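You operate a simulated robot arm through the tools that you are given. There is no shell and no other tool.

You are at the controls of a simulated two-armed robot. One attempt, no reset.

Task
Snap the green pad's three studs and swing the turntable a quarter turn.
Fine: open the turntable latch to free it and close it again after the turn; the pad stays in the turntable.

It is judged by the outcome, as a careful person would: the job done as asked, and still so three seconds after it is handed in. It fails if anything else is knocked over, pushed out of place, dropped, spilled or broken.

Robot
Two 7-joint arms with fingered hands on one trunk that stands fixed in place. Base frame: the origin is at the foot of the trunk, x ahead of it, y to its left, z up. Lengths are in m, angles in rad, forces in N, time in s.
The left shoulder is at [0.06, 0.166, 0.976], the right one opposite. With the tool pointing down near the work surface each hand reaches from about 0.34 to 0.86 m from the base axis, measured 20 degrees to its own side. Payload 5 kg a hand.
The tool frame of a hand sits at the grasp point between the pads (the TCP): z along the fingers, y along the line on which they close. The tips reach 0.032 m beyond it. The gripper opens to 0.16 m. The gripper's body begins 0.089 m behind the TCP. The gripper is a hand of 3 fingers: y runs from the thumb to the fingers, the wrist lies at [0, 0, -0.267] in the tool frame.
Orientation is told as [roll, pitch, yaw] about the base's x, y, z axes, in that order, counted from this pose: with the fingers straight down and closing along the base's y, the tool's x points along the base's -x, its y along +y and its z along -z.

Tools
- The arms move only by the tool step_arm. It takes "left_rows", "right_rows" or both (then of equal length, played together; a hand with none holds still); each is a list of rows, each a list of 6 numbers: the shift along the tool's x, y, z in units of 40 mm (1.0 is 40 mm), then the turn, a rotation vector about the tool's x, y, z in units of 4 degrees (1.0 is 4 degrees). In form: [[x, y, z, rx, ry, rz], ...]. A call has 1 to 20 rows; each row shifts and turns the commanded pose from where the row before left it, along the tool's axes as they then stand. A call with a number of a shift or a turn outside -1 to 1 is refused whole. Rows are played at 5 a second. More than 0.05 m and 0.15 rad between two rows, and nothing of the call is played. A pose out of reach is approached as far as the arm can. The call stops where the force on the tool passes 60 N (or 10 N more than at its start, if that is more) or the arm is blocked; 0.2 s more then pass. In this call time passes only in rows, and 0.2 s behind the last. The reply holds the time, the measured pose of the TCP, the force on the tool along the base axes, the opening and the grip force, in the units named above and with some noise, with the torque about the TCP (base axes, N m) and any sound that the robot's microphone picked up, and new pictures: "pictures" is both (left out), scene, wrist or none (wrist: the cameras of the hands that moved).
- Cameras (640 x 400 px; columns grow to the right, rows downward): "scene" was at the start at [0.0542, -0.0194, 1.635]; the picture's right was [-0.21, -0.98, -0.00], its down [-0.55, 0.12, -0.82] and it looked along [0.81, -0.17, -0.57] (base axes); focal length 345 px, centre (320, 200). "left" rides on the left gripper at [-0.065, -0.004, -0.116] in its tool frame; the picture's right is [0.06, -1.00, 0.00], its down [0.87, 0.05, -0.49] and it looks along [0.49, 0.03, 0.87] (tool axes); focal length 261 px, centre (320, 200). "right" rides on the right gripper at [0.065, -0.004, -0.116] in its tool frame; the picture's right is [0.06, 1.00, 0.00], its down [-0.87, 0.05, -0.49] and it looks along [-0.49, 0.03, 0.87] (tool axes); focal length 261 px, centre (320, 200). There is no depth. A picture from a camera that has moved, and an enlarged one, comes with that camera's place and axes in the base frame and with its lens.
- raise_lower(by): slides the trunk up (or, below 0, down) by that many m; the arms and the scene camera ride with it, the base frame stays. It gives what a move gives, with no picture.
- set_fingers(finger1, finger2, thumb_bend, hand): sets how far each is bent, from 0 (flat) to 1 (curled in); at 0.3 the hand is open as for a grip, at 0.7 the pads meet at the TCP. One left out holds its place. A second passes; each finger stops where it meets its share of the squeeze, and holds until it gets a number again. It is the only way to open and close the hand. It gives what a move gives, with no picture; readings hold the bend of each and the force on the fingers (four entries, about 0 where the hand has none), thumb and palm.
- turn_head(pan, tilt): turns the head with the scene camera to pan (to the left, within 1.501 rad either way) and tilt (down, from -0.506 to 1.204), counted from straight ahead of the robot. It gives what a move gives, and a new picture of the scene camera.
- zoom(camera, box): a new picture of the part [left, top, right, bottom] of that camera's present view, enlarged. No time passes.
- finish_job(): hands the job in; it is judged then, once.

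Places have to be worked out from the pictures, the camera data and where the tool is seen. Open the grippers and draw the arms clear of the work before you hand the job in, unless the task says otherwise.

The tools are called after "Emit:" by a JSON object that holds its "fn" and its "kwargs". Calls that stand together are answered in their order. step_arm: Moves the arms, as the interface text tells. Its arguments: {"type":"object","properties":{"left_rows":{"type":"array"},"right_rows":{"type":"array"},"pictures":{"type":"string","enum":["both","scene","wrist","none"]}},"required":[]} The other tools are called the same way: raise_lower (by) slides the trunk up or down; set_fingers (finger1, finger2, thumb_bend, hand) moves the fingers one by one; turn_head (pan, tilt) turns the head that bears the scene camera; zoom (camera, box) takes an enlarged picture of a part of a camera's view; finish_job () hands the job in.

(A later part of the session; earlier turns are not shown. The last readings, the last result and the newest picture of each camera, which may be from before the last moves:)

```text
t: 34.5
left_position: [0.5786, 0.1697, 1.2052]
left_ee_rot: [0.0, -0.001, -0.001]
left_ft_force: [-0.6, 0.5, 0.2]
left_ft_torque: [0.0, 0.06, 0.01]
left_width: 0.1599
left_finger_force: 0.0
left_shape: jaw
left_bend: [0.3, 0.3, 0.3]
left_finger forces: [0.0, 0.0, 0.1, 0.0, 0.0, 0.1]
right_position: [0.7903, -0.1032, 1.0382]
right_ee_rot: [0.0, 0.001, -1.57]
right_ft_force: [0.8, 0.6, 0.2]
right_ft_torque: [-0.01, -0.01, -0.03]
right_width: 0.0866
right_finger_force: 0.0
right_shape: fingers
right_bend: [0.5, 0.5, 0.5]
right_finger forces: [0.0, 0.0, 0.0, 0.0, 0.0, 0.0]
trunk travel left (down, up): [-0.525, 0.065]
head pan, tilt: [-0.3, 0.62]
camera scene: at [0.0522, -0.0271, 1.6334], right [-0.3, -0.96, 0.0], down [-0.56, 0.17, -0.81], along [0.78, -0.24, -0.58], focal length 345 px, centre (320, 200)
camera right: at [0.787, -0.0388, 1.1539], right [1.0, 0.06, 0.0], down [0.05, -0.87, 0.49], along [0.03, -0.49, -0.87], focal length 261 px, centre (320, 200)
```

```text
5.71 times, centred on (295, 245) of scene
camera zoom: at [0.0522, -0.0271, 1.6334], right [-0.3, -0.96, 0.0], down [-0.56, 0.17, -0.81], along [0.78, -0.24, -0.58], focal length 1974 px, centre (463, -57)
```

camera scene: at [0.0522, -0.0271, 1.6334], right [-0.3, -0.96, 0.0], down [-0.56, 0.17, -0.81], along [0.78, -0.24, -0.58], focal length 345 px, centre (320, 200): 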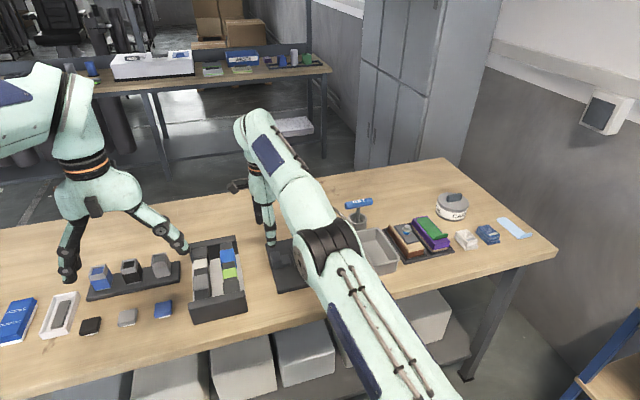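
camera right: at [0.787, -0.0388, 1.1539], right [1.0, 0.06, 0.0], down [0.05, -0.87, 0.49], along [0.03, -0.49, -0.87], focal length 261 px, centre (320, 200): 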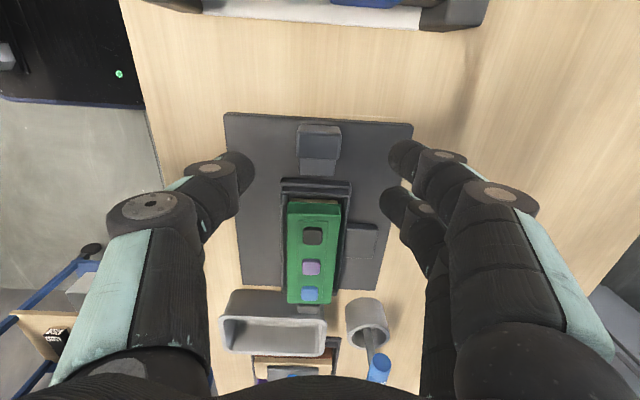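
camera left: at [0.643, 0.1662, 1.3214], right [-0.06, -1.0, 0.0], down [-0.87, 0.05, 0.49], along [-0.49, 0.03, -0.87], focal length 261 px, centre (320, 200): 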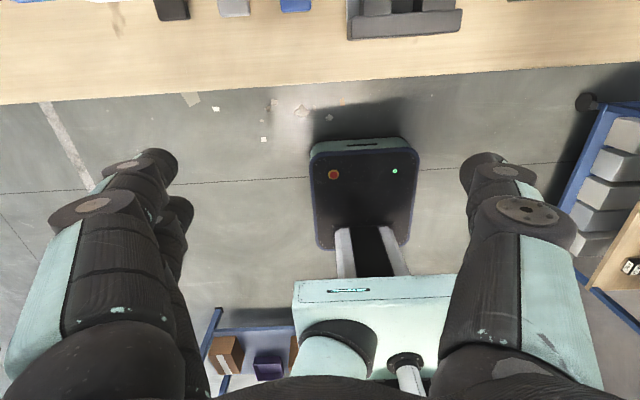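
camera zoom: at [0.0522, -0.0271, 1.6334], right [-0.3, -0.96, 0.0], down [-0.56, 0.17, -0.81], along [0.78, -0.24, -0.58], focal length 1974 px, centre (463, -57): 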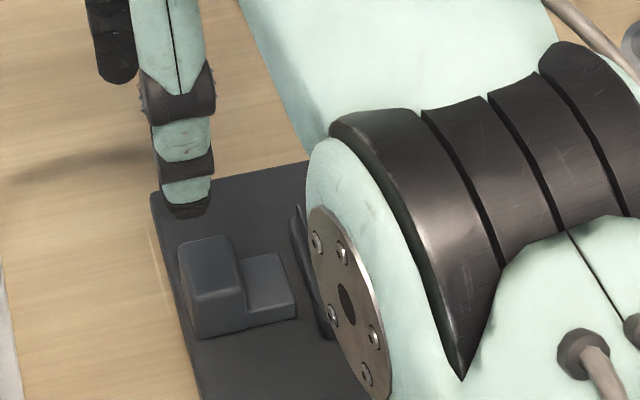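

The latch is open and its tongue stands well clear of the frame. I move the right hand, still high, over to the handle at the -y end to look at it.

Emit:
{"fn": "step_arm", "kwargs": {"right_rows": [[-0.7, 0, 0, 0, 0, 0], [-0.7, 0, 0, 0, 0, 0], [-0.7, 0, 0, 0, 0, 0], [-0.7, 0, 0, 0, 0, 0], [-0.7, 0, 0, 0, 0, 0], [-0.7, 0, 0, 0, 0, 0], [-0.7, 0, 0, 0, 0, 0], [-0.6, 0, 0, 0, 0, 0]]}}

Emit:
{"fn": "zoom", "kwargs": {"camera": "right", "box": [200, 50, 440, 250]}}

Emit:
{"fn": "zoom", "kwargs": {"camera": "scene", "box": [260, 190, 400, 290]}}

```text
t: 36.3
left_position: [0.5774, 0.169, 1.206]
left_ee_rot: [0.0, 0.0, 0.0]
left_ft_force: [0.3, -0.6, -0.3]
left_ft_torque: [0.04, 0.0, -0.01]
left_width: 0.1599
left_finger_force: 0.1
left_shape: jaw
left_bend: [0.3, 0.3, 0.3]
left_finger forces: [0.0, 0.0, 0.0, 0.0, 0.1, 0.0]
right_position: [0.7884, -0.3274, 1.0397]
right_ee_rot: [0.0, -0.001, -1.569]
right_ft_force: [0.2, 0.5, -0.1]
right_ft_torque: [0.0, 0.01, 0.03]
right_width: 0.0867
right_finger_force: 0.1
right_shape: fingers
right_bend: [0.5, 0.5, 0.5]
right_finger forces: [0.0, 0.1, 0.0, 0.0, 0.1, 0.0]
trunk travel left (down, up): [-0.525, 0.065]
head pan, tilt: [-0.3, 0.62]
camera scene: at [0.0519, -0.0278, 1.6335], right [-0.3, -0.96, 0.0], down [-0.55, 0.17, -0.81], along [0.78, -0.24, -0.58], focal length 345 px, centre (320, 200)
camera right: at [0.7855, -0.2621, 1.1548], right [1.0, 0.06, 0.0], down [0.05, -0.87, 0.49], along [0.03, -0.49, -0.87], focal length 261 px, centre (320, 200)
```

scene: 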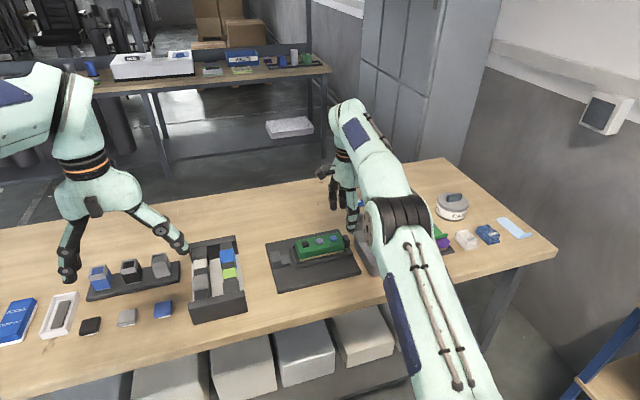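
right: 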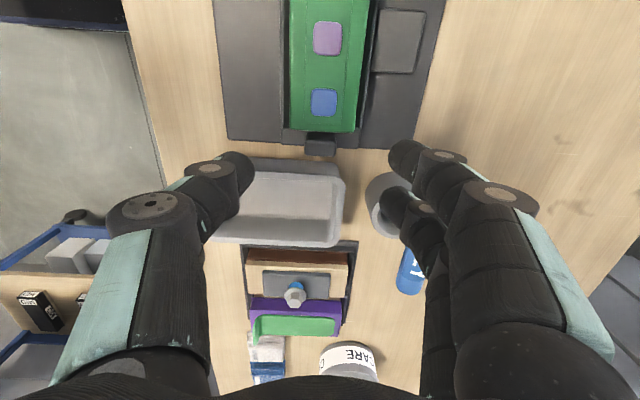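

```text
2.00 times, centred on (320, 150) of right
camera zoom: at [0.7855, -0.2621, 1.1548], right [1.0, 0.06, 0.0], down [0.05, -0.87, 0.49], along [0.03, -0.49, -0.87], focal length 521 px, centre (320, 300)
```

zoom: 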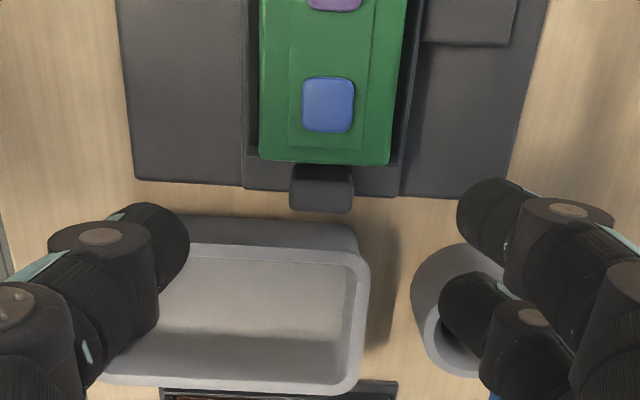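

```text
4.00 times, centred on (330, 240) of scene
camera zoom: at [0.0519, -0.0278, 1.6335], right [-0.3, -0.96, 0.0], down [-0.55, 0.17, -0.81], along [0.78, -0.24, -0.58], focal length 1382 px, centre (280, 40)
```

zoom: 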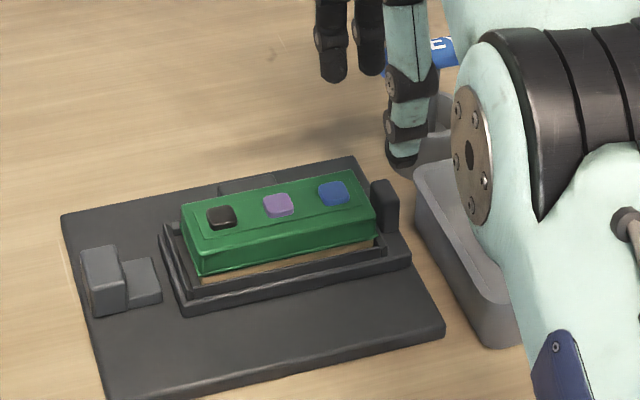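

The handle is about 30 × 20 mm, top z≈0.92, centred near (0.789, -0.334), and the turntable axis is near (0.789, -0.250). I tilt the hand 10° so its fingers point outward from the axis, which buys reach for the far side of the swing, then check the view.

Emit:
{"fn": "set_fingers", "kwargs": {"hand": "right", "finger1": 0.45, "finger2": 0.45, "thumb_bend": 0.5}}

Emit:
{"fn": "step_arm", "kwargs": {"right_rows": [[0.13, 0.06, 0, 0, -0.5, 0], [0, 0, 0, 0, -1, 0], [0, 0, 0, 0, -1, 0], [0.12, 0, 0.69, 0, 0, 0]]}}

Emit:
{"fn": "zoom", "kwargs": {"camera": "right", "box": [200, 50, 440, 250]}}

Emit:
{"fn": "zoom", "kwargs": {"camera": "scene", "box": [260, 190, 400, 290]}}

```text
t: 37.3
left_position: [0.5776, 0.1705, 1.206]
left_ee_rot: [0.0, 0.0, 0.0]
left_ft_force: [-0.2, 0.4, -0.7]
left_ft_torque: [-0.03, -0.04, -0.02]
left_width: 0.1599
left_finger_force: 0.0
left_shape: jaw
left_bend: [0.3, 0.3, 0.3]
left_finger forces: [0.0, 0.1, 0.0, 0.0, 0.0, 0.0]
right_position: [0.7883, -0.3265, 1.039]
right_ee_rot: [0.0, -0.001, -1.572]
right_ft_force: [-0.3, -1.3, 0.6]
right_ft_torque: [-0.04, 0.0, -0.01]
right_width: 0.0969
right_finger_force: 0.0
right_shape: fingers
right_bend: [0.45, 0.45, 0.5]
right_finger forces: [0.1, 0.0, 0.0, 0.0, 0.0, 0.0]
trunk travel left (down, up): [-0.525, 0.065]
head pan, tilt: [-0.3, 0.62]
```

```text
t: 38.3
left_position: [0.5781, 0.1702, 1.2059]
left_ee_rot: [-0.001, 0.0, 0.0]
left_ft_force: [-0.4, -0.7, -0.5]
left_ft_torque: [0.02, 0.0, 0.02]
left_width: 0.1599
left_finger_force: 0.1
left_shape: jaw
left_bend: [0.3, 0.3, 0.3]
left_finger forces: [0.1, 0.0, 0.0, 0.0, 0.0, 0.0]
right_position: [0.7944, -0.3184, 1.009]
right_ee_rot: [0.001, -0.173, -1.573]
right_ft_force: [-1.1, -0.7, 0.0]
right_ft_torque: [0.0, 0.0, 0.01]
right_width: 0.0971
right_finger_force: 0.0
right_shape: fingers
right_bend: [0.45, 0.45, 0.5]
right_finger forces: [0.0, 0.0, 0.1, 0.1, 0.0, 0.0]
trunk travel left (down, up): [-0.525, 0.065]
head pan, tilt: [-0.3, 0.62]
camera scene: at [0.0523, -0.0275, 1.6334], right [-0.3, -0.96, 0.0], down [-0.56, 0.17, -0.81], along [0.78, -0.24, -0.58], focal length 345 px, centre (320, 200)
camera right: at [0.7905, -0.2346, 1.1116], right [1.0, 0.06, -0.01], down [0.05, -0.77, 0.64], along [0.03, -0.63, -0.77], focal length 261 px, centre (320, 200)
```

scene: 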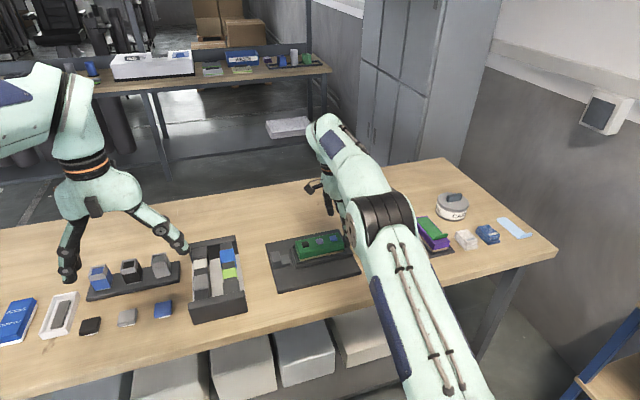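
right: 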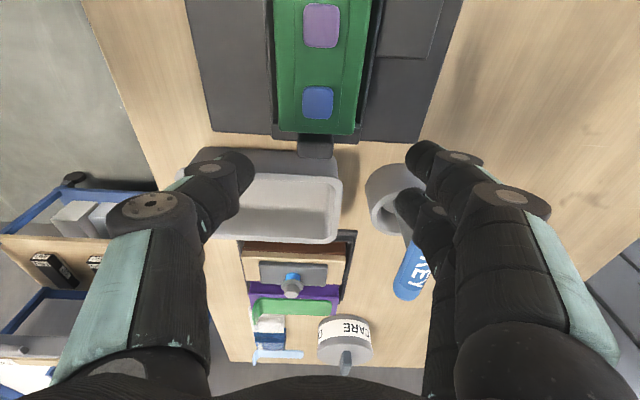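

```text
2.00 times, centred on (320, 150) of right
camera zoom: at [0.7905, -0.2346, 1.1116], right [1.0, 0.06, -0.01], down [0.05, -0.77, 0.64], along [0.03, -0.63, -0.77], focal length 521 px, centre (320, 300)
```

zoom: 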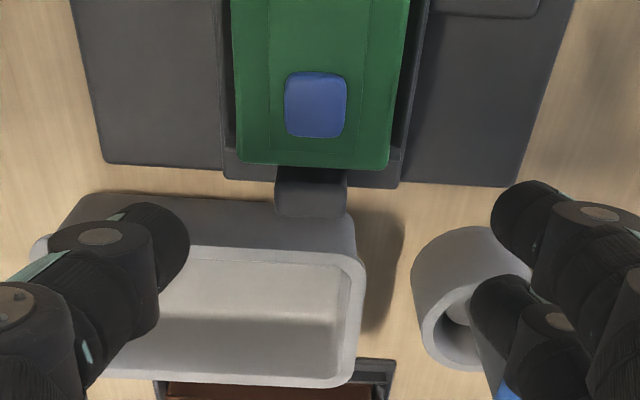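

```text
4.00 times, centred on (330, 240) of scene
camera zoom: at [0.0523, -0.0275, 1.6334], right [-0.3, -0.96, 0.0], down [-0.56, 0.17, -0.81], along [0.78, -0.24, -0.58], focal length 1382 px, centre (280, 40)
```

zoom: 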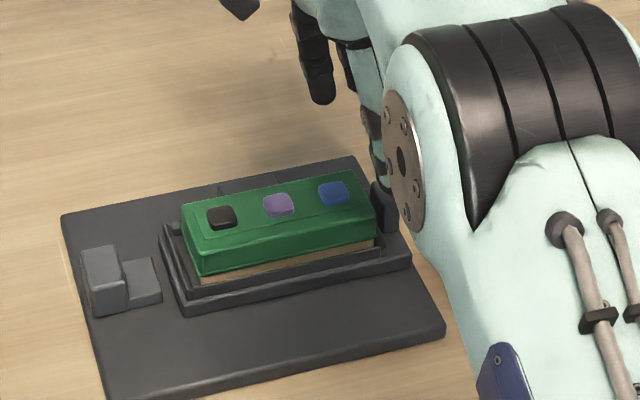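

The fingers clear the cup (centre ≈ (0.868, -0.402)) and key, and the handle lies between the digits. I lower the hand so the thumb tip reaches about z 0.90 beside the handle.

Emit:
{"fn": "step_arm", "kwargs": {"right_rows": [[0.023, -0.075, 0.565, 0, 0, 0], [0.097, 0, 0.552, 0, 0, 0], [0.07, 0, 0.4, 0, 0, 0]], "pictures": "wrist"}}

Emit:
{"fn": "zoom", "kwargs": {"camera": "right", "box": [200, 50, 440, 250]}}

Emit:
{"fn": "zoom", "kwargs": {"camera": "scene", "box": [290, 190, 410, 280]}}

```text
t: 39.1
left_position: [0.5778, 0.1684, 1.2056]
left_ee_rot: [-0.001, -0.002, -0.001]
left_ft_force: [-1.0, -0.4, -1.1]
left_ft_torque: [0.02, -0.01, -0.01]
left_width: 0.16
left_finger_force: 0.2
left_shape: jaw
left_bend: [0.3, 0.3, 0.3]
left_finger forces: [0.1, 0.0, 0.0, 0.0, 0.1, 0.0]
right_position: [0.7894, -0.3226, 0.9494]
right_ee_rot: [0.0, -0.175, -1.571]
right_ft_force: [0.4, 0.4, 0.0]
right_ft_torque: [-0.03, 0.02, 0.01]
right_width: 0.0969
right_finger_force: 0.0
right_shape: fingers
right_bend: [0.45, 0.45, 0.5]
right_finger forces: [0.0, 0.0, 0.0, 0.1, 0.0, 0.0]
trunk travel left (down, up): [-0.525, 0.065]
head pan, tilt: [-0.3, 0.62]
camera right: at [0.7863, -0.2383, 1.0517], right [1.0, 0.06, -0.01], down [0.05, -0.77, 0.63], along [0.03, -0.63, -0.77], focal length 261 px, centre (320, 200)
```

right: 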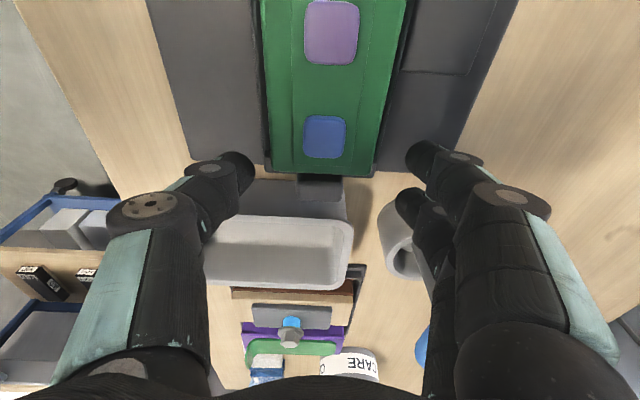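

```text
2.00 times, centred on (320, 150) of right
camera zoom: at [0.7863, -0.2383, 1.0517], right [1.0, 0.06, -0.01], down [0.05, -0.77, 0.63], along [0.03, -0.63, -0.77], focal length 521 px, centre (320, 300)
```

zoom: 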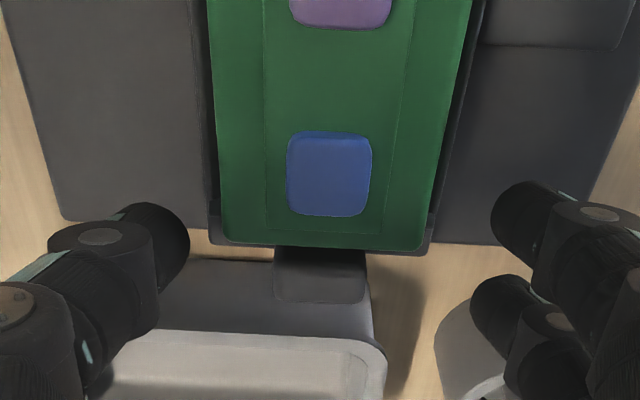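

```text
4.44 times, centred on (350, 235) of scene
camera zoom: at [0.0519, -0.0273, 1.6335], right [-0.3, -0.96, 0.0], down [-0.56, 0.17, -0.81], along [0.78, -0.24, -0.58], focal length 1535 px, centre (187, 44)
```

zoom: 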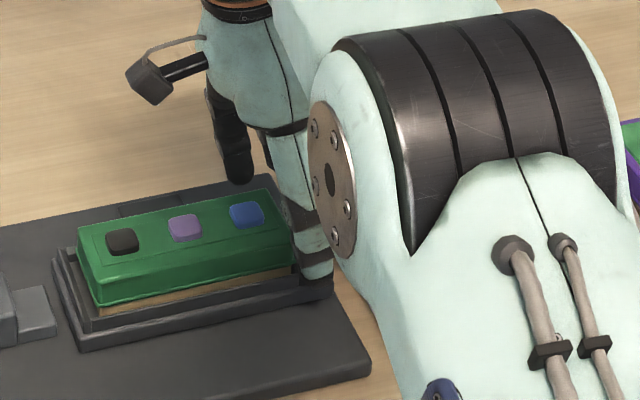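

The digits straddle the handle. I lower another 6 mm, bring the thumb in to 0.6, and then start swinging counterclockwise about the axis.

Emit:
{"fn": "step_arm", "kwargs": {"right_rows": [[0.026, 0, 0.148, 0, 0, 0]], "pictures": "none"}}

Emit:
{"fn": "set_fingers", "kwargs": {"hand": "right", "thumb_bend": 0.6}}

Emit:
{"fn": "step_arm", "kwargs": {"right_rows": [[0.0043, 0.1264, 0, -0.1736, 0, -0.985], [0.0043, 0.1264, 0, -0.1736, 0, -0.985], [0.0043, 0.1264, 0, -0.1736, 0, -0.985], [0.0043, 0.1264, 0, -0.1736, 0, -0.985]]}}

Emit:
{"fn": "zoom", "kwargs": {"camera": "right", "box": [200, 50, 440, 250]}}

Emit:
{"fn": "zoom", "kwargs": {"camera": "scene", "box": [260, 200, 390, 290]}}

```text
t: 39.5
left_position: [0.5772, 0.1703, 1.2044]
left_ee_rot: [0.0, 0.0, 0.0]
left_ft_force: [0.1, 0.2, -0.5]
left_ft_torque: [-0.01, -0.02, 0.01]
left_width: 0.16
left_finger_force: 0.0
left_shape: jaw
left_bend: [0.3, 0.3, 0.3]
left_finger forces: [0.0, 0.0, 0.1, 0.1, 0.0, 0.0]
right_position: [0.7903, -0.3234, 0.9449]
right_ee_rot: [0.0, -0.174, -1.571]
right_ft_force: [-0.2, -0.6, 0.2]
right_ft_torque: [-0.02, -0.02, 0.0]
right_width: 0.0971
right_finger_force: 0.1
right_shape: fingers
right_bend: [0.45, 0.45, 0.5]
right_finger forces: [0.1, 0.0, 0.1, 0.1, 0.1, 0.0]
trunk travel left (down, up): [-0.525, 0.065]
head pan, tilt: [-0.3, 0.62]
```

```text
t: 40.5
left_position: [0.5776, 0.171, 1.2048]
left_ee_rot: [0.0, 0.0, -0.001]
left_ft_force: [-0.7, -0.1, 0.4]
left_ft_torque: [0.02, 0.02, 0.02]
left_width: 0.16
left_finger_force: 0.0
left_shape: jaw
left_bend: [0.3, 0.3, 0.3]
left_finger forces: [0.1, 0.0, 0.0, 0.0, 0.0, 0.1]
right_position: [0.7907, -0.3226, 0.9436]
right_ee_rot: [0.001, -0.175, -1.571]
right_ft_force: [-1.0, -0.4, -0.1]
right_ft_torque: [0.0, 0.06, 0.02]
right_width: 0.0793
right_finger_force: 0.7
right_shape: fingers
right_bend: [0.45, 0.45, 0.59]
right_finger forces: [0.0, 0.0, 0.0, 0.0, 1.6, 0.1]
trunk travel left (down, up): [-0.525, 0.065]
head pan, tilt: [-0.3, 0.62]
```

```text
t: 41.5
left_position: [0.5777, 0.1706, 1.2051]
left_ee_rot: [0.001, -0.001, -0.001]
left_ft_force: [0.3, -0.5, 0.1]
left_ft_torque: [0.0, -0.01, 0.0]
left_width: 0.16
left_finger_force: 0.1
left_shape: jaw
left_bend: [0.3, 0.3, 0.3]
left_finger forces: [0.1, 0.0, 0.0, 0.0, 0.1, 0.0]
right_position: [0.8101, -0.3197, 0.9435]
right_ee_rot: [0.001, -0.174, -1.289]
right_ft_force: [-0.9, 0.0, 0.0]
right_ft_torque: [-0.01, -0.04, 0.03]
right_width: 0.0784
right_finger_force: 0.3
right_shape: fingers
right_bend: [0.45, 0.45, 0.6]
right_finger forces: [0.1, 0.0, 0.1, 0.0, 0.9, 0.1]
trunk travel left (down, up): [-0.525, 0.065]
head pan, tilt: [-0.3, 0.62]
camera scene: at [0.0518, -0.0272, 1.6335], right [-0.3, -0.96, 0.0], down [-0.55, 0.17, -0.81], along [0.78, -0.24, -0.58], focal length 345 px, centre (320, 200)
camera right: at [0.7841, -0.2399, 1.0466], right [0.94, 0.34, -0.01], down [0.27, -0.73, 0.63], along [0.2, -0.6, -0.77], focal length 261 px, centre (320, 200)
```

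scene: 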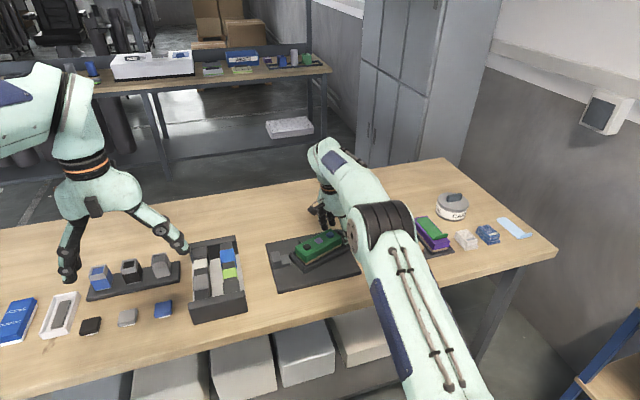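
right: 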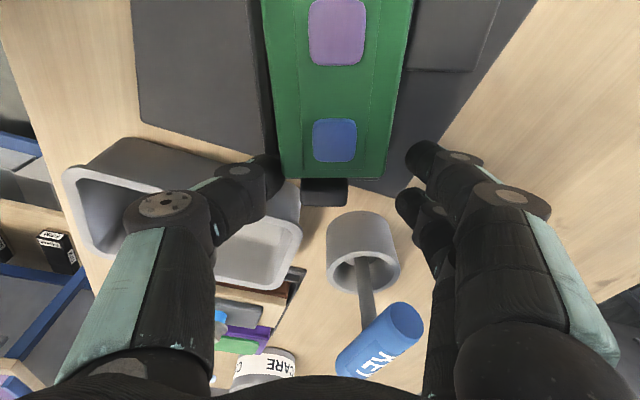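

```text
2.00 times, centred on (320, 150) of right
camera zoom: at [0.7841, -0.2399, 1.0466], right [0.94, 0.34, -0.01], down [0.27, -0.73, 0.63], along [0.2, -0.6, -0.77], focal length 521 px, centre (320, 300)
```

zoom: 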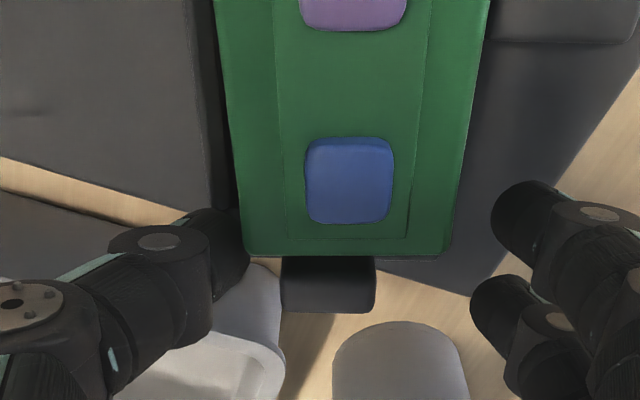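

```text
4.44 times, centred on (325, 245) of scene
camera zoom: at [0.0518, -0.0272, 1.6335], right [-0.3, -0.96, 0.0], down [-0.55, 0.17, -0.81], along [0.78, -0.24, -0.58], focal length 1535 px, centre (298, 0)
```

zoom: 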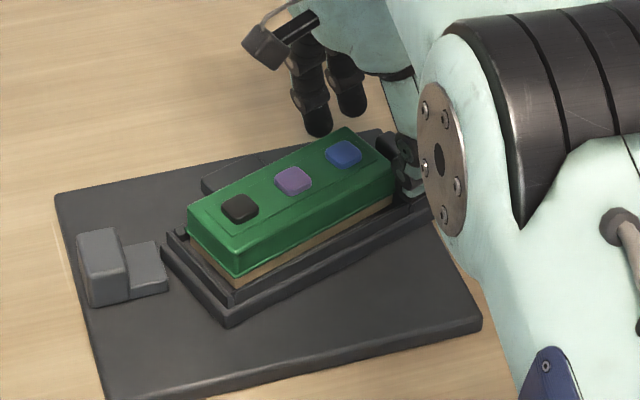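

The turntable is swinging freely with about 1 N, but the thumb seems to touch the pad's corner rather than the handle. I back the thumb off, shift 10 mm outward, and bring the thumb against the handle only.

Emit:
{"fn": "set_fingers", "kwargs": {"hand": "right", "thumb_bend": 0.5}}

Emit:
{"fn": "step_arm", "kwargs": {"right_rows": [[-0.246, 0, 0.043, 0, 0, 0]], "pictures": "none"}}

Emit:
{"fn": "set_fingers", "kwargs": {"hand": "right", "thumb_bend": 0.64}}

Emit:
{"fn": "zoom", "kwargs": {"camera": "right", "box": [200, 50, 440, 250]}}

Emit:
{"fn": "zoom", "kwargs": {"camera": "scene", "box": [260, 200, 390, 290]}}

```text
t: 42.5
left_position: [0.577, 0.1699, 1.2048]
left_ee_rot: [0.0, 0.0, 0.001]
left_ft_force: [0.2, 1.2, 0.5]
left_ft_torque: [0.02, 0.01, -0.01]
left_width: 0.1599
left_finger_force: 0.2
left_shape: jaw
left_bend: [0.3, 0.3, 0.3]
left_finger forces: [0.0, 0.1, 0.1, 0.1, 0.0, 0.1]
right_position: [0.8102, -0.319, 0.9441]
right_ee_rot: [-0.001, -0.176, -1.291]
right_ft_force: [-0.3, -0.4, -0.7]
right_ft_torque: [-0.01, 0.01, 0.04]
right_width: 0.097
right_finger_force: 0.0
right_shape: fingers
right_bend: [0.45, 0.45, 0.5]
right_finger forces: [0.0, 0.0, 0.0, 0.1, 0.0, 0.0]
trunk travel left (down, up): [-0.525, 0.065]
head pan, tilt: [-0.3, 0.62]
```

```text
t: 42.9
left_position: [0.5787, 0.169, 1.2055]
left_ee_rot: [0.0, 0.0, 0.0]
left_ft_force: [0.2, 0.0, 0.4]
left_ft_torque: [0.04, -0.02, -0.01]
left_width: 0.1601
left_finger_force: 0.0
left_shape: jaw
left_bend: [0.3, 0.3, 0.3]
left_finger forces: [0.0, 0.1, 0.1, 0.0, 0.0, 0.0]
right_position: [0.8136, -0.3298, 0.9444]
right_ee_rot: [0.001, -0.175, -1.291]
right_ft_force: [0.1, -0.7, -0.8]
right_ft_torque: [0.02, 0.02, 0.02]
right_width: 0.0967
right_finger_force: 0.0
right_shape: fingers
right_bend: [0.45, 0.45, 0.5]
right_finger forces: [0.1, 0.0, 0.1, 0.0, 0.0, 0.0]
trunk travel left (down, up): [-0.525, 0.065]
head pan, tilt: [-0.3, 0.62]
```

```text
t: 43.9
left_position: [0.5779, 0.1703, 1.206]
left_ee_rot: [0.002, -0.001, -0.001]
left_ft_force: [-0.2, -1.5, -0.6]
left_ft_torque: [0.04, -0.02, 0.01]
left_width: 0.1599
left_finger_force: 0.0
left_shape: jaw
left_bend: [0.3, 0.3, 0.3]
left_finger forces: [0.0, 0.0, 0.0, 0.0, 0.0, 0.1]
right_position: [0.8123, -0.3292, 0.9442]
right_ee_rot: [0.002, -0.175, -1.291]
right_ft_force: [0.9, 0.3, -0.1]
right_ft_torque: [0.0, 0.0, 0.02]
right_width: 0.0696
right_finger_force: 0.0
right_shape: fingers
right_bend: [0.45, 0.45, 0.64]
right_finger forces: [0.0, 0.0, 0.1, 0.0, 0.1, 0.0]
trunk travel left (down, up): [-0.525, 0.065]
head pan, tilt: [-0.3, 0.62]
```

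```text
2.00 times, centred on (320, 150) of right
camera zoom: at [0.7867, -0.2492, 1.0459], right [0.94, 0.33, -0.01], down [0.26, -0.73, 0.64], along [0.2, -0.6, -0.77], focal length 521 px, centre (320, 300)
```

zoom: 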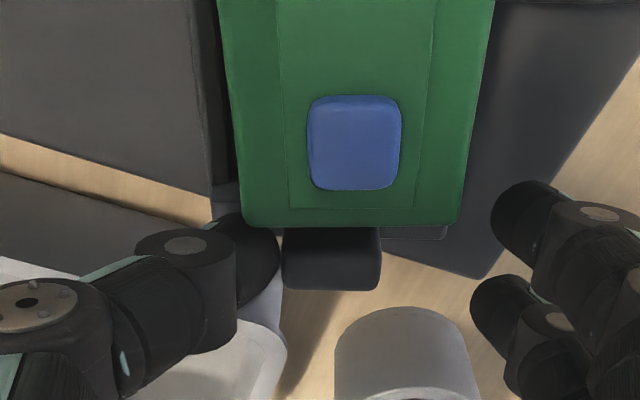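

```text
4.44 times, centred on (325, 245) of scene
camera zoom: at [0.0517, -0.0271, 1.6335], right [-0.3, -0.96, 0.0], down [-0.55, 0.17, -0.81], along [0.78, -0.24, -0.58], focal length 1535 px, centre (298, 0)
```

zoom: 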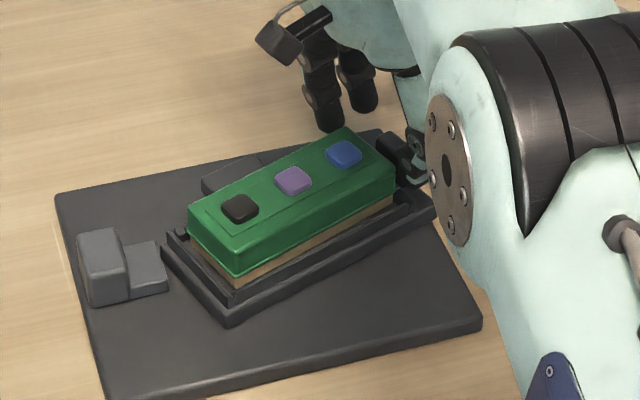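

The thumb tip now touches the handle itself. I continue the swing, eight 4° steps.

Emit:
{"fn": "step_arm", "kwargs": {"right_rows": [[0.005, 0.1456, -0.0009, -0.1736, 0, -0.985], [0.005, 0.1456, -0.0009, -0.1736, 0, -0.985], [0.005, 0.1456, -0.0009, -0.1736, 0, -0.985], [0.005, 0.1456, -0.0009, -0.1736, 0, -0.985], [0.005, 0.1456, -0.0009, -0.1736, 0, -0.985], [0.005, 0.1456, -0.0009, -0.1736, 0, -0.985], [0.005, 0.1456, -0.0009, -0.1736, 0, -0.985], [0.005, 0.1456, -0.0009, -0.1736, 0, -0.985]]}}

Emit:
{"fn": "zoom", "kwargs": {"camera": "right", "box": [200, 50, 440, 250]}}

Emit:
{"fn": "zoom", "kwargs": {"camera": "scene", "box": [260, 200, 390, 290]}}

```text
t: 45.7
left_position: [0.576, 0.169, 1.2059]
left_ee_rot: [0.0, 0.001, -0.001]
left_ft_force: [-0.9, -0.4, -0.4]
left_ft_torque: [0.01, 0.0, 0.03]
left_width: 0.16
left_finger_force: 0.1
left_shape: jaw
left_bend: [0.3, 0.3, 0.3]
left_finger forces: [0.1, 0.1, 0.0, 0.1, 0.1, 0.0]
right_position: [0.8492, -0.3015, 0.9427]
right_ee_rot: [-0.002, -0.174, -0.732]
right_ft_force: [0.6, -2.4, 0.1]
right_ft_torque: [-0.06, -0.02, 0.01]
right_width: 0.0708
right_finger_force: 0.8
right_shape: fingers
right_bend: [0.45, 0.45, 0.64]
right_finger forces: [0.1, 0.1, 0.1, 0.1, 1.9, 0.0]
right hand out of reach, approached as far as the arm can: row 8
trunk travel left (down, up): [-0.525, 0.065]
head pan, tilt: [-0.3, 0.62]
camera scene: at [0.0516, -0.027, 1.6335], right [-0.3, -0.96, 0.0], down [-0.55, 0.17, -0.81], along [0.78, -0.24, -0.58], focal length 345 px, centre (320, 200)
camera right: at [0.7836, -0.2483, 1.046], right [0.62, 0.78, -0.01], down [0.61, -0.47, 0.63], along [0.49, -0.4, -0.77], focal length 261 px, centre (320, 200)
```

scene: 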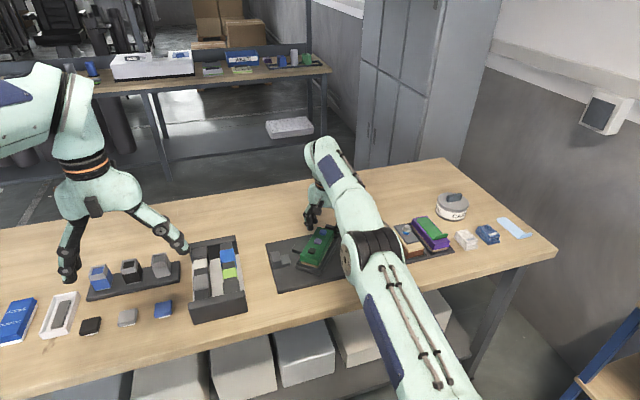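
right: 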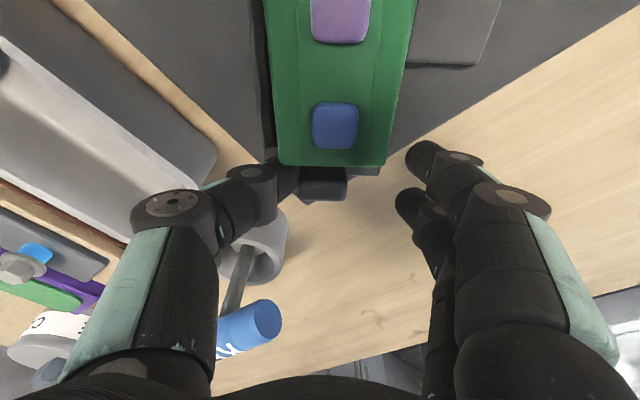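

```text
2.00 times, centred on (320, 150) of right
camera zoom: at [0.7836, -0.2483, 1.046], right [0.62, 0.78, -0.01], down [0.61, -0.47, 0.63], along [0.49, -0.4, -0.77], focal length 521 px, centre (320, 300)
```

zoom: 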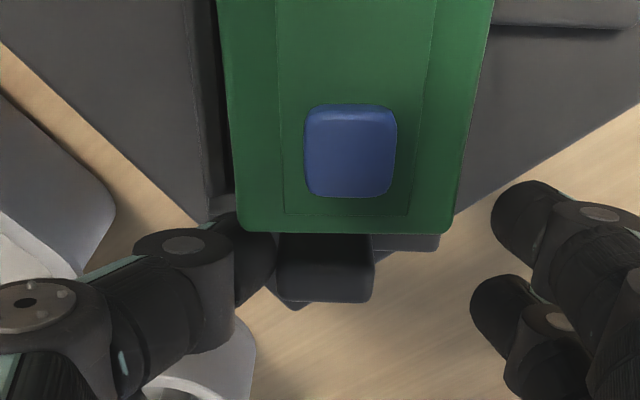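

```text
4.44 times, centred on (325, 245) of scene
camera zoom: at [0.0516, -0.027, 1.6335], right [-0.3, -0.96, 0.0], down [-0.55, 0.17, -0.81], along [0.78, -0.24, -0.58], focal length 1535 px, centre (298, 0)
```

zoom: 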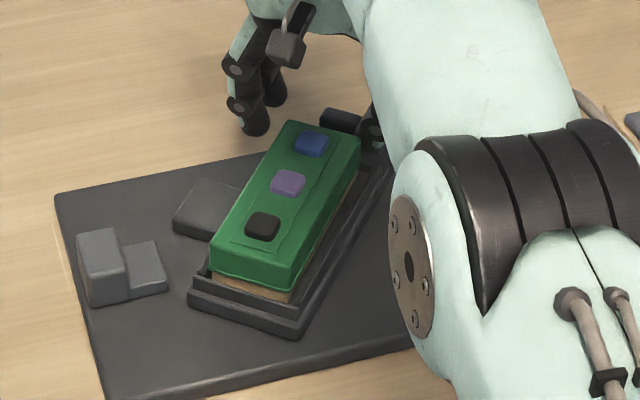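

The turntable has swung about 48° and the tab is heading for the latch, but the arm hit its reach limit. I raise the trunk 6 cm, which also lifts the thumb straight up off the handle, then add more tilt to gain reach.

Emit:
{"fn": "raise_lower", "kwargs": {"by": 0.06}}

Emit:
{"fn": "step_arm", "kwargs": {"right_rows": [[0, 0, 0, 0, -0.5, 0], [0, 0, 0, 0, -1, 0], [0, 0, 0, 0, -1, 0]]}}

Emit:
{"fn": "zoom", "kwargs": {"camera": "right", "box": [200, 50, 440, 250]}}

Emit:
{"fn": "zoom", "kwargs": {"camera": "scene", "box": [250, 200, 380, 300]}}

```text
t: 46.7
left_position: [0.5782, 0.1696, 1.2659]
left_ee_rot: [0.0, 0.0, 0.0]
left_ft_force: [-0.9, 0.0, -0.3]
left_ft_torque: [-0.02, 0.0, 0.03]
left_width: 0.1598
left_finger_force: 0.0
left_shape: jaw
left_bend: [0.3, 0.3, 0.3]
left_finger forces: [0.0, 0.0, 0.0, 0.1, 0.1, 0.0]
right_position: [0.8485, -0.301, 1.0022]
right_ee_rot: [-0.001, -0.172, -0.733]
right_ft_force: [-0.5, -0.4, -0.5]
right_ft_torque: [0.03, 0.02, 0.0]
right_width: 0.0694
right_finger_force: 0.0
right_shape: fingers
right_bend: [0.45, 0.45, 0.64]
right_finger forces: [0.0, 0.0, 0.0, 0.0, 0.0, 0.0]
trunk travel left (down, up): [-0.585, 0.005]
head pan, tilt: [-0.3, 0.62]
```

```text
t: 47.5
left_position: [0.5773, 0.1704, 1.2652]
left_ee_rot: [0.001, 0.0, -0.002]
left_ft_force: [-0.4, 0.5, 0.5]
left_ft_torque: [0.05, -0.01, 0.0]
left_width: 0.1597
left_finger_force: 0.1
left_shape: jaw
left_bend: [0.3, 0.3, 0.3]
left_finger forces: [0.1, 0.0, 0.0, 0.0, 0.0, 0.0]
right_position: [0.8476, -0.3013, 1.0038]
right_ee_rot: [-0.001, -0.349, -0.732]
right_ft_force: [0.5, 0.1, 0.8]
right_ft_torque: [-0.01, -0.02, 0.01]
right_width: 0.0696
right_finger_force: 0.1
right_shape: fingers
right_bend: [0.45, 0.45, 0.64]
right_finger forces: [0.1, 0.0, 0.0, 0.0, 0.1, 0.0]
trunk travel left (down, up): [-0.585, 0.005]
head pan, tilt: [-0.3, 0.62]
camera scene: at [0.0512, -0.0267, 1.6935], right [-0.3, -0.96, 0.0], down [-0.55, 0.17, -0.81], along [0.78, -0.24, -0.58], focal length 345 px, centre (320, 200)
camera right: at [0.7711, -0.2371, 1.09], right [0.62, 0.78, -0.02], down [0.52, -0.39, 0.76], along [0.58, -0.49, -0.65], focal length 261 px, centre (320, 200)
```

scene: 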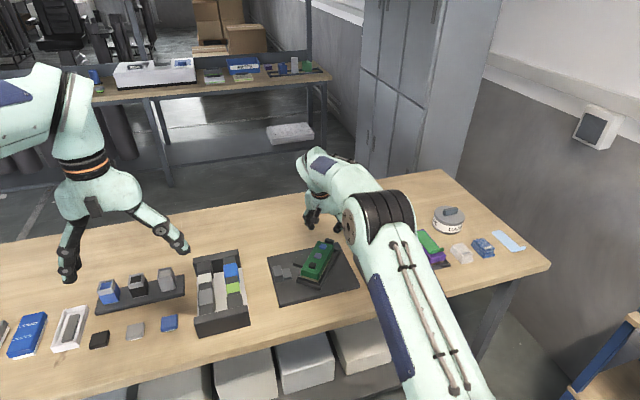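
right: 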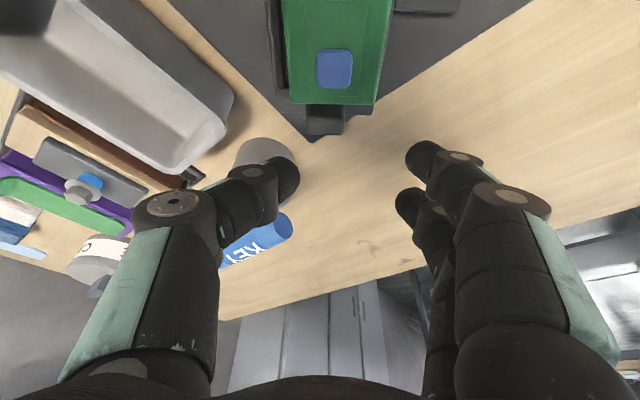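

```text
2.00 times, centred on (320, 150) of right
camera zoom: at [0.7711, -0.2371, 1.09], right [0.62, 0.78, -0.02], down [0.52, -0.39, 0.76], along [0.58, -0.49, -0.65], focal length 521 px, centre (320, 300)
```

zoom: 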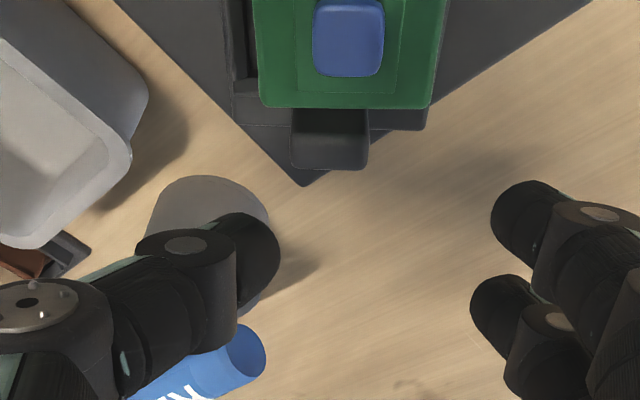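

```text
4.00 times, centred on (315, 250) of scene
camera zoom: at [0.0512, -0.0267, 1.6935], right [-0.3, -0.96, 0.0], down [-0.55, 0.17, -0.81], along [0.78, -0.24, -0.58], focal length 1382 px, centre (340, 0)
```

zoom: 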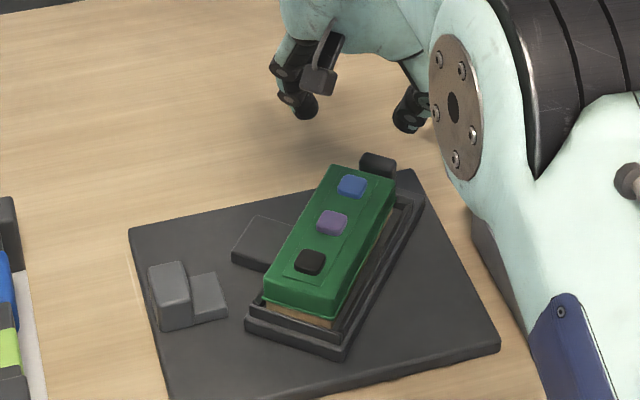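

The knob stays where it was left (≈49°), and the hand is lifted clear with 20° tilt. I back the thumb off a bit, lower vertically beside the handle again, then re-engage.

Emit:
{"fn": "set_fingers", "kwargs": {"hand": "right", "thumb_bend": 0.57}}

Emit:
{"fn": "step_arm", "kwargs": {"right_rows": [[0.188, 0, 0.517, 0, 0, 0], [0.188, 0, 0.517, 0, 0, 0], [0.137, 0, 0.376, 0, 0, 0]], "pictures": "wrist"}}

Emit:
{"fn": "zoom", "kwargs": {"camera": "right", "box": [200, 50, 440, 250]}}

Emit:
{"fn": "zoom", "kwargs": {"camera": "scene", "box": [250, 200, 380, 300]}}

```text
t: 48.5
left_position: [0.5775, 0.1711, 1.2661]
left_ee_rot: [0.001, 0.0, -0.002]
left_ft_force: [0.2, -0.8, 0.3]
left_ft_torque: [-0.02, 0.01, -0.03]
left_width: 0.1601
left_finger_force: 0.0
left_shape: jaw
left_bend: [0.3, 0.3, 0.3]
left_finger forces: [0.0, 0.0, 0.0, 0.1, 0.0, 0.0]
right_position: [0.8479, -0.3017, 1.0035]
right_ee_rot: [0.0, -0.348, -0.733]
right_ft_force: [-0.9, 0.1, 0.3]
right_ft_torque: [-0.01, -0.02, 0.02]
right_width: 0.0845
right_finger_force: 0.1
right_shape: fingers
right_bend: [0.45, 0.45, 0.56]
right_finger forces: [0.1, 0.1, 0.0, 0.0, 0.1, 0.0]
trunk travel left (down, up): [-0.585, 0.005]
head pan, tilt: [-0.3, 0.62]
```

```text
t: 49.3
left_position: [0.5771, 0.1698, 1.2652]
left_ee_rot: [0.002, -0.001, -0.001]
left_ft_force: [-0.8, 0.4, 1.2]
left_ft_torque: [-0.01, 0.02, 0.02]
left_width: 0.16
left_finger_force: 0.1
left_shape: jaw
left_bend: [0.3, 0.3, 0.3]
left_finger forces: [0.0, 0.1, 0.0, 0.0, 0.0, 0.0]
right_position: [0.8475, -0.3022, 0.9424]
right_ee_rot: [-0.001, -0.347, -0.733]
right_ft_force: [-0.2, 0.0, -0.3]
right_ft_torque: [0.0, 0.02, 0.02]
right_width: 0.0846
right_finger_force: 0.2
right_shape: fingers
right_bend: [0.45, 0.45, 0.56]
right_finger forces: [0.0, 0.1, 0.0, 0.1, 0.0, 0.0]
trunk travel left (down, up): [-0.585, 0.005]
head pan, tilt: [-0.3, 0.62]
camera right: at [0.7712, -0.2383, 1.0288], right [0.62, 0.78, -0.02], down [0.52, -0.39, 0.76], along [0.58, -0.49, -0.65], focal length 261 px, centre (320, 200)
```

right: 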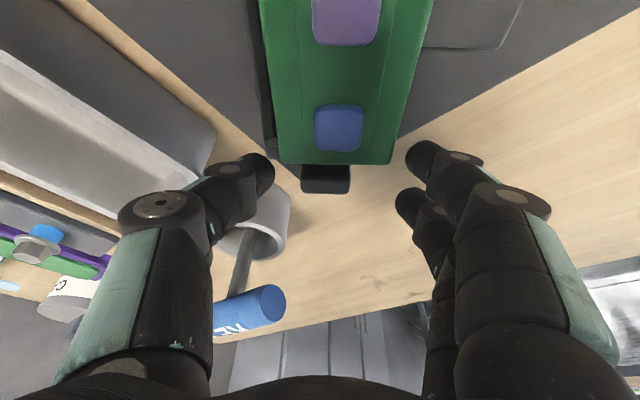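

```text
2.00 times, centred on (320, 150) of right
camera zoom: at [0.7712, -0.2383, 1.0288], right [0.62, 0.78, -0.02], down [0.52, -0.39, 0.76], along [0.58, -0.49, -0.65], focal length 521 px, centre (320, 300)
```

zoom: 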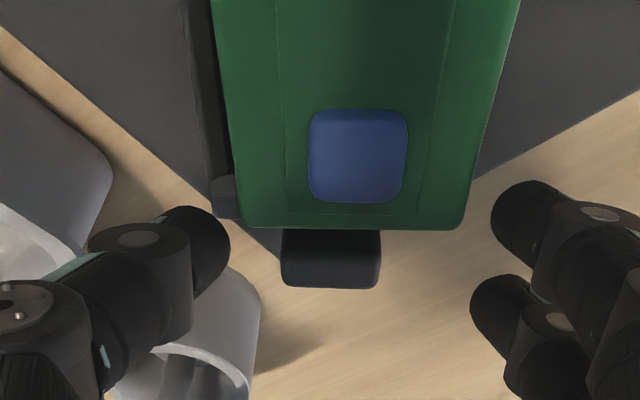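

```text
4.00 times, centred on (315, 250) of scene
camera zoom: at [0.0521, -0.0272, 1.6935], right [-0.3, -0.96, 0.0], down [-0.56, 0.17, -0.81], along [0.78, -0.24, -0.58], focal length 1382 px, centre (340, 0)
```

zoom: 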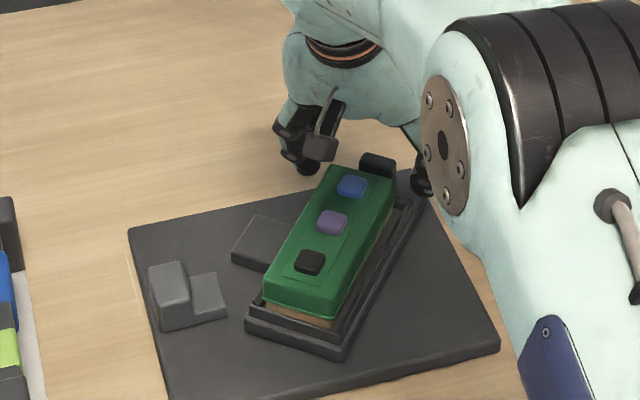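

The thumb is beside the handle again. I lower 4 mm, bring the thumb to 0.64 and continue the swing six more steps.

Emit:
{"fn": "step_arm", "kwargs": {"right_rows": [[0.034, 0, 0.094, 0, 0, 0]], "pictures": "none"}}

Emit:
{"fn": "set_fingers", "kwargs": {"hand": "right", "thumb_bend": 0.64}}

Emit:
{"fn": "step_arm", "kwargs": {"right_rows": [[0.0045, 0.137, -0.0016, -0.342, 0, -0.94], [0.0045, 0.137, -0.0016, -0.342, 0, -0.94], [0.0045, 0.137, -0.0016, -0.342, 0, -0.94], [0.0045, 0.137, -0.0016, -0.342, 0, -0.94], [0.0045, 0.137, -0.0016, -0.342, 0, -0.94], [0.0045, 0.137, -0.0016, -0.342, 0, -0.94]]}}

Emit:
{"fn": "zoom", "kwargs": {"camera": "right", "box": [200, 50, 440, 250]}}

Emit:
{"fn": "zoom", "kwargs": {"camera": "scene", "box": [250, 200, 380, 300]}}

```text
t: 49.7
left_position: [0.5781, 0.1701, 1.2661]
left_ee_rot: [0.0, 0.0, -0.001]
left_ft_force: [1.0, 0.0, -0.4]
left_ft_torque: [0.0, 0.0, -0.02]
left_width: 0.1599
left_finger_force: 0.0
left_shape: jaw
left_bend: [0.3, 0.3, 0.3]
left_finger forces: [0.1, 0.0, 0.0, 0.0, 0.1, 0.1]
right_position: [0.8484, -0.3019, 0.9392]
right_ee_rot: [0.0, -0.346, -0.732]
right_ft_force: [-0.9, -0.2, 0.6]
right_ft_torque: [-0.03, 0.06, 0.03]
right_width: 0.0849
right_finger_force: 0.1
right_shape: fingers
right_bend: [0.45, 0.45, 0.56]
right_finger forces: [0.1, 0.1, 0.1, 0.0, 0.0, 0.0]
trunk travel left (down, up): [-0.585, 0.005]
head pan, tilt: [-0.3, 0.62]
```

```text
t: 50.7
left_position: [0.5777, 0.1703, 1.2659]
left_ee_rot: [0.001, 0.0, -0.001]
left_ft_force: [-0.7, -0.1, 0.0]
left_ft_torque: [-0.06, 0.0, -0.07]
left_width: 0.1601
left_finger_force: 0.0
left_shape: jaw
left_bend: [0.3, 0.3, 0.3]
left_finger forces: [0.0, 0.0, 0.1, 0.1, 0.0, 0.0]
right_position: [0.8477, -0.3015, 0.9397]
right_ee_rot: [0.0, -0.348, -0.734]
right_ft_force: [-0.4, 0.1, -0.5]
right_ft_torque: [0.0, 0.01, 0.02]
right_width: 0.07
right_finger_force: 0.5
right_shape: fingers
right_bend: [0.45, 0.45, 0.64]
right_finger forces: [0.0, 0.1, 0.0, 0.1, 0.3, 0.1]
trunk travel left (down, up): [-0.585, 0.005]
head pan, tilt: [-0.3, 0.62]
```

```text
t: 52.1
left_position: [0.5782, 0.169, 1.2648]
left_ee_rot: [0.001, 0.001, 0.001]
left_ft_force: [0.5, 0.8, -0.6]
left_ft_torque: [-0.01, 0.01, 0.0]
left_width: 0.1597
left_finger_force: 0.1
left_shape: jaw
left_bend: [0.3, 0.3, 0.3]
left_finger forces: [0.0, 0.1, 0.0, 0.1, 0.0, 0.0]
right_position: [0.8632, -0.2734, 0.9411]
right_ee_rot: [-0.002, -0.347, -0.312]
right_ft_force: [0.7, 0.1, 0.3]
right_ft_torque: [0.0, -0.02, 0.02]
right_width: 0.0702
right_finger_force: 0.9
right_shape: fingers
right_bend: [0.45, 0.45, 0.64]
right_finger forces: [0.0, 0.1, 0.0, 0.1, 0.3, 0.0]
trunk travel left (down, up): [-0.585, 0.005]
head pan, tilt: [-0.3, 0.62]
camera scene: at [0.0517, -0.0272, 1.6935], right [-0.3, -0.96, 0.0], down [-0.55, 0.17, -0.81], along [0.78, -0.24, -0.58], focal length 345 px, centre (320, 200)
camera right: at [0.7681, -0.2461, 1.0266], right [0.25, 0.97, -0.02], down [0.64, -0.15, 0.76], along [0.73, -0.2, -0.65], focal length 261 px, centre (320, 200)
```

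scene: 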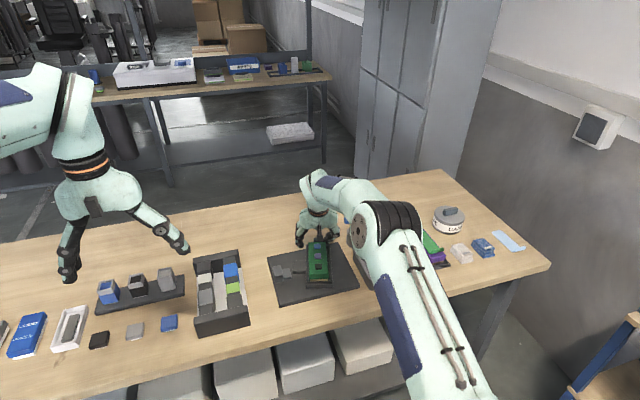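
right: 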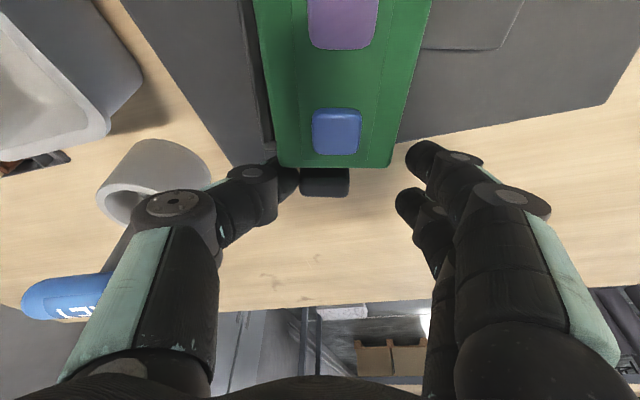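

```text
2.00 times, centred on (320, 150) of right
camera zoom: at [0.7681, -0.2461, 1.0266], right [0.25, 0.97, -0.02], down [0.64, -0.15, 0.76], along [0.73, -0.2, -0.65], focal length 521 px, centre (320, 300)
```

zoom: 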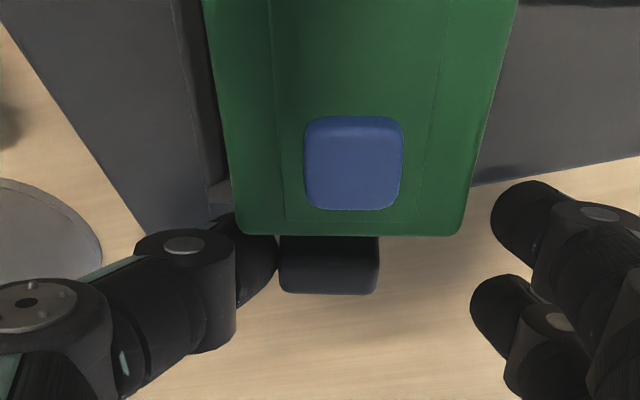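

```text
4.00 times, centred on (315, 250) of scene
camera zoom: at [0.0517, -0.0272, 1.6935], right [-0.3, -0.96, 0.0], down [-0.55, 0.17, -0.81], along [0.78, -0.24, -0.58], focal length 1382 px, centre (340, 0)
```

zoom: 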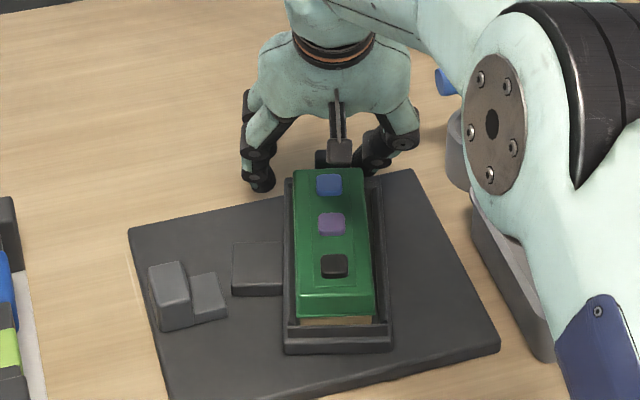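

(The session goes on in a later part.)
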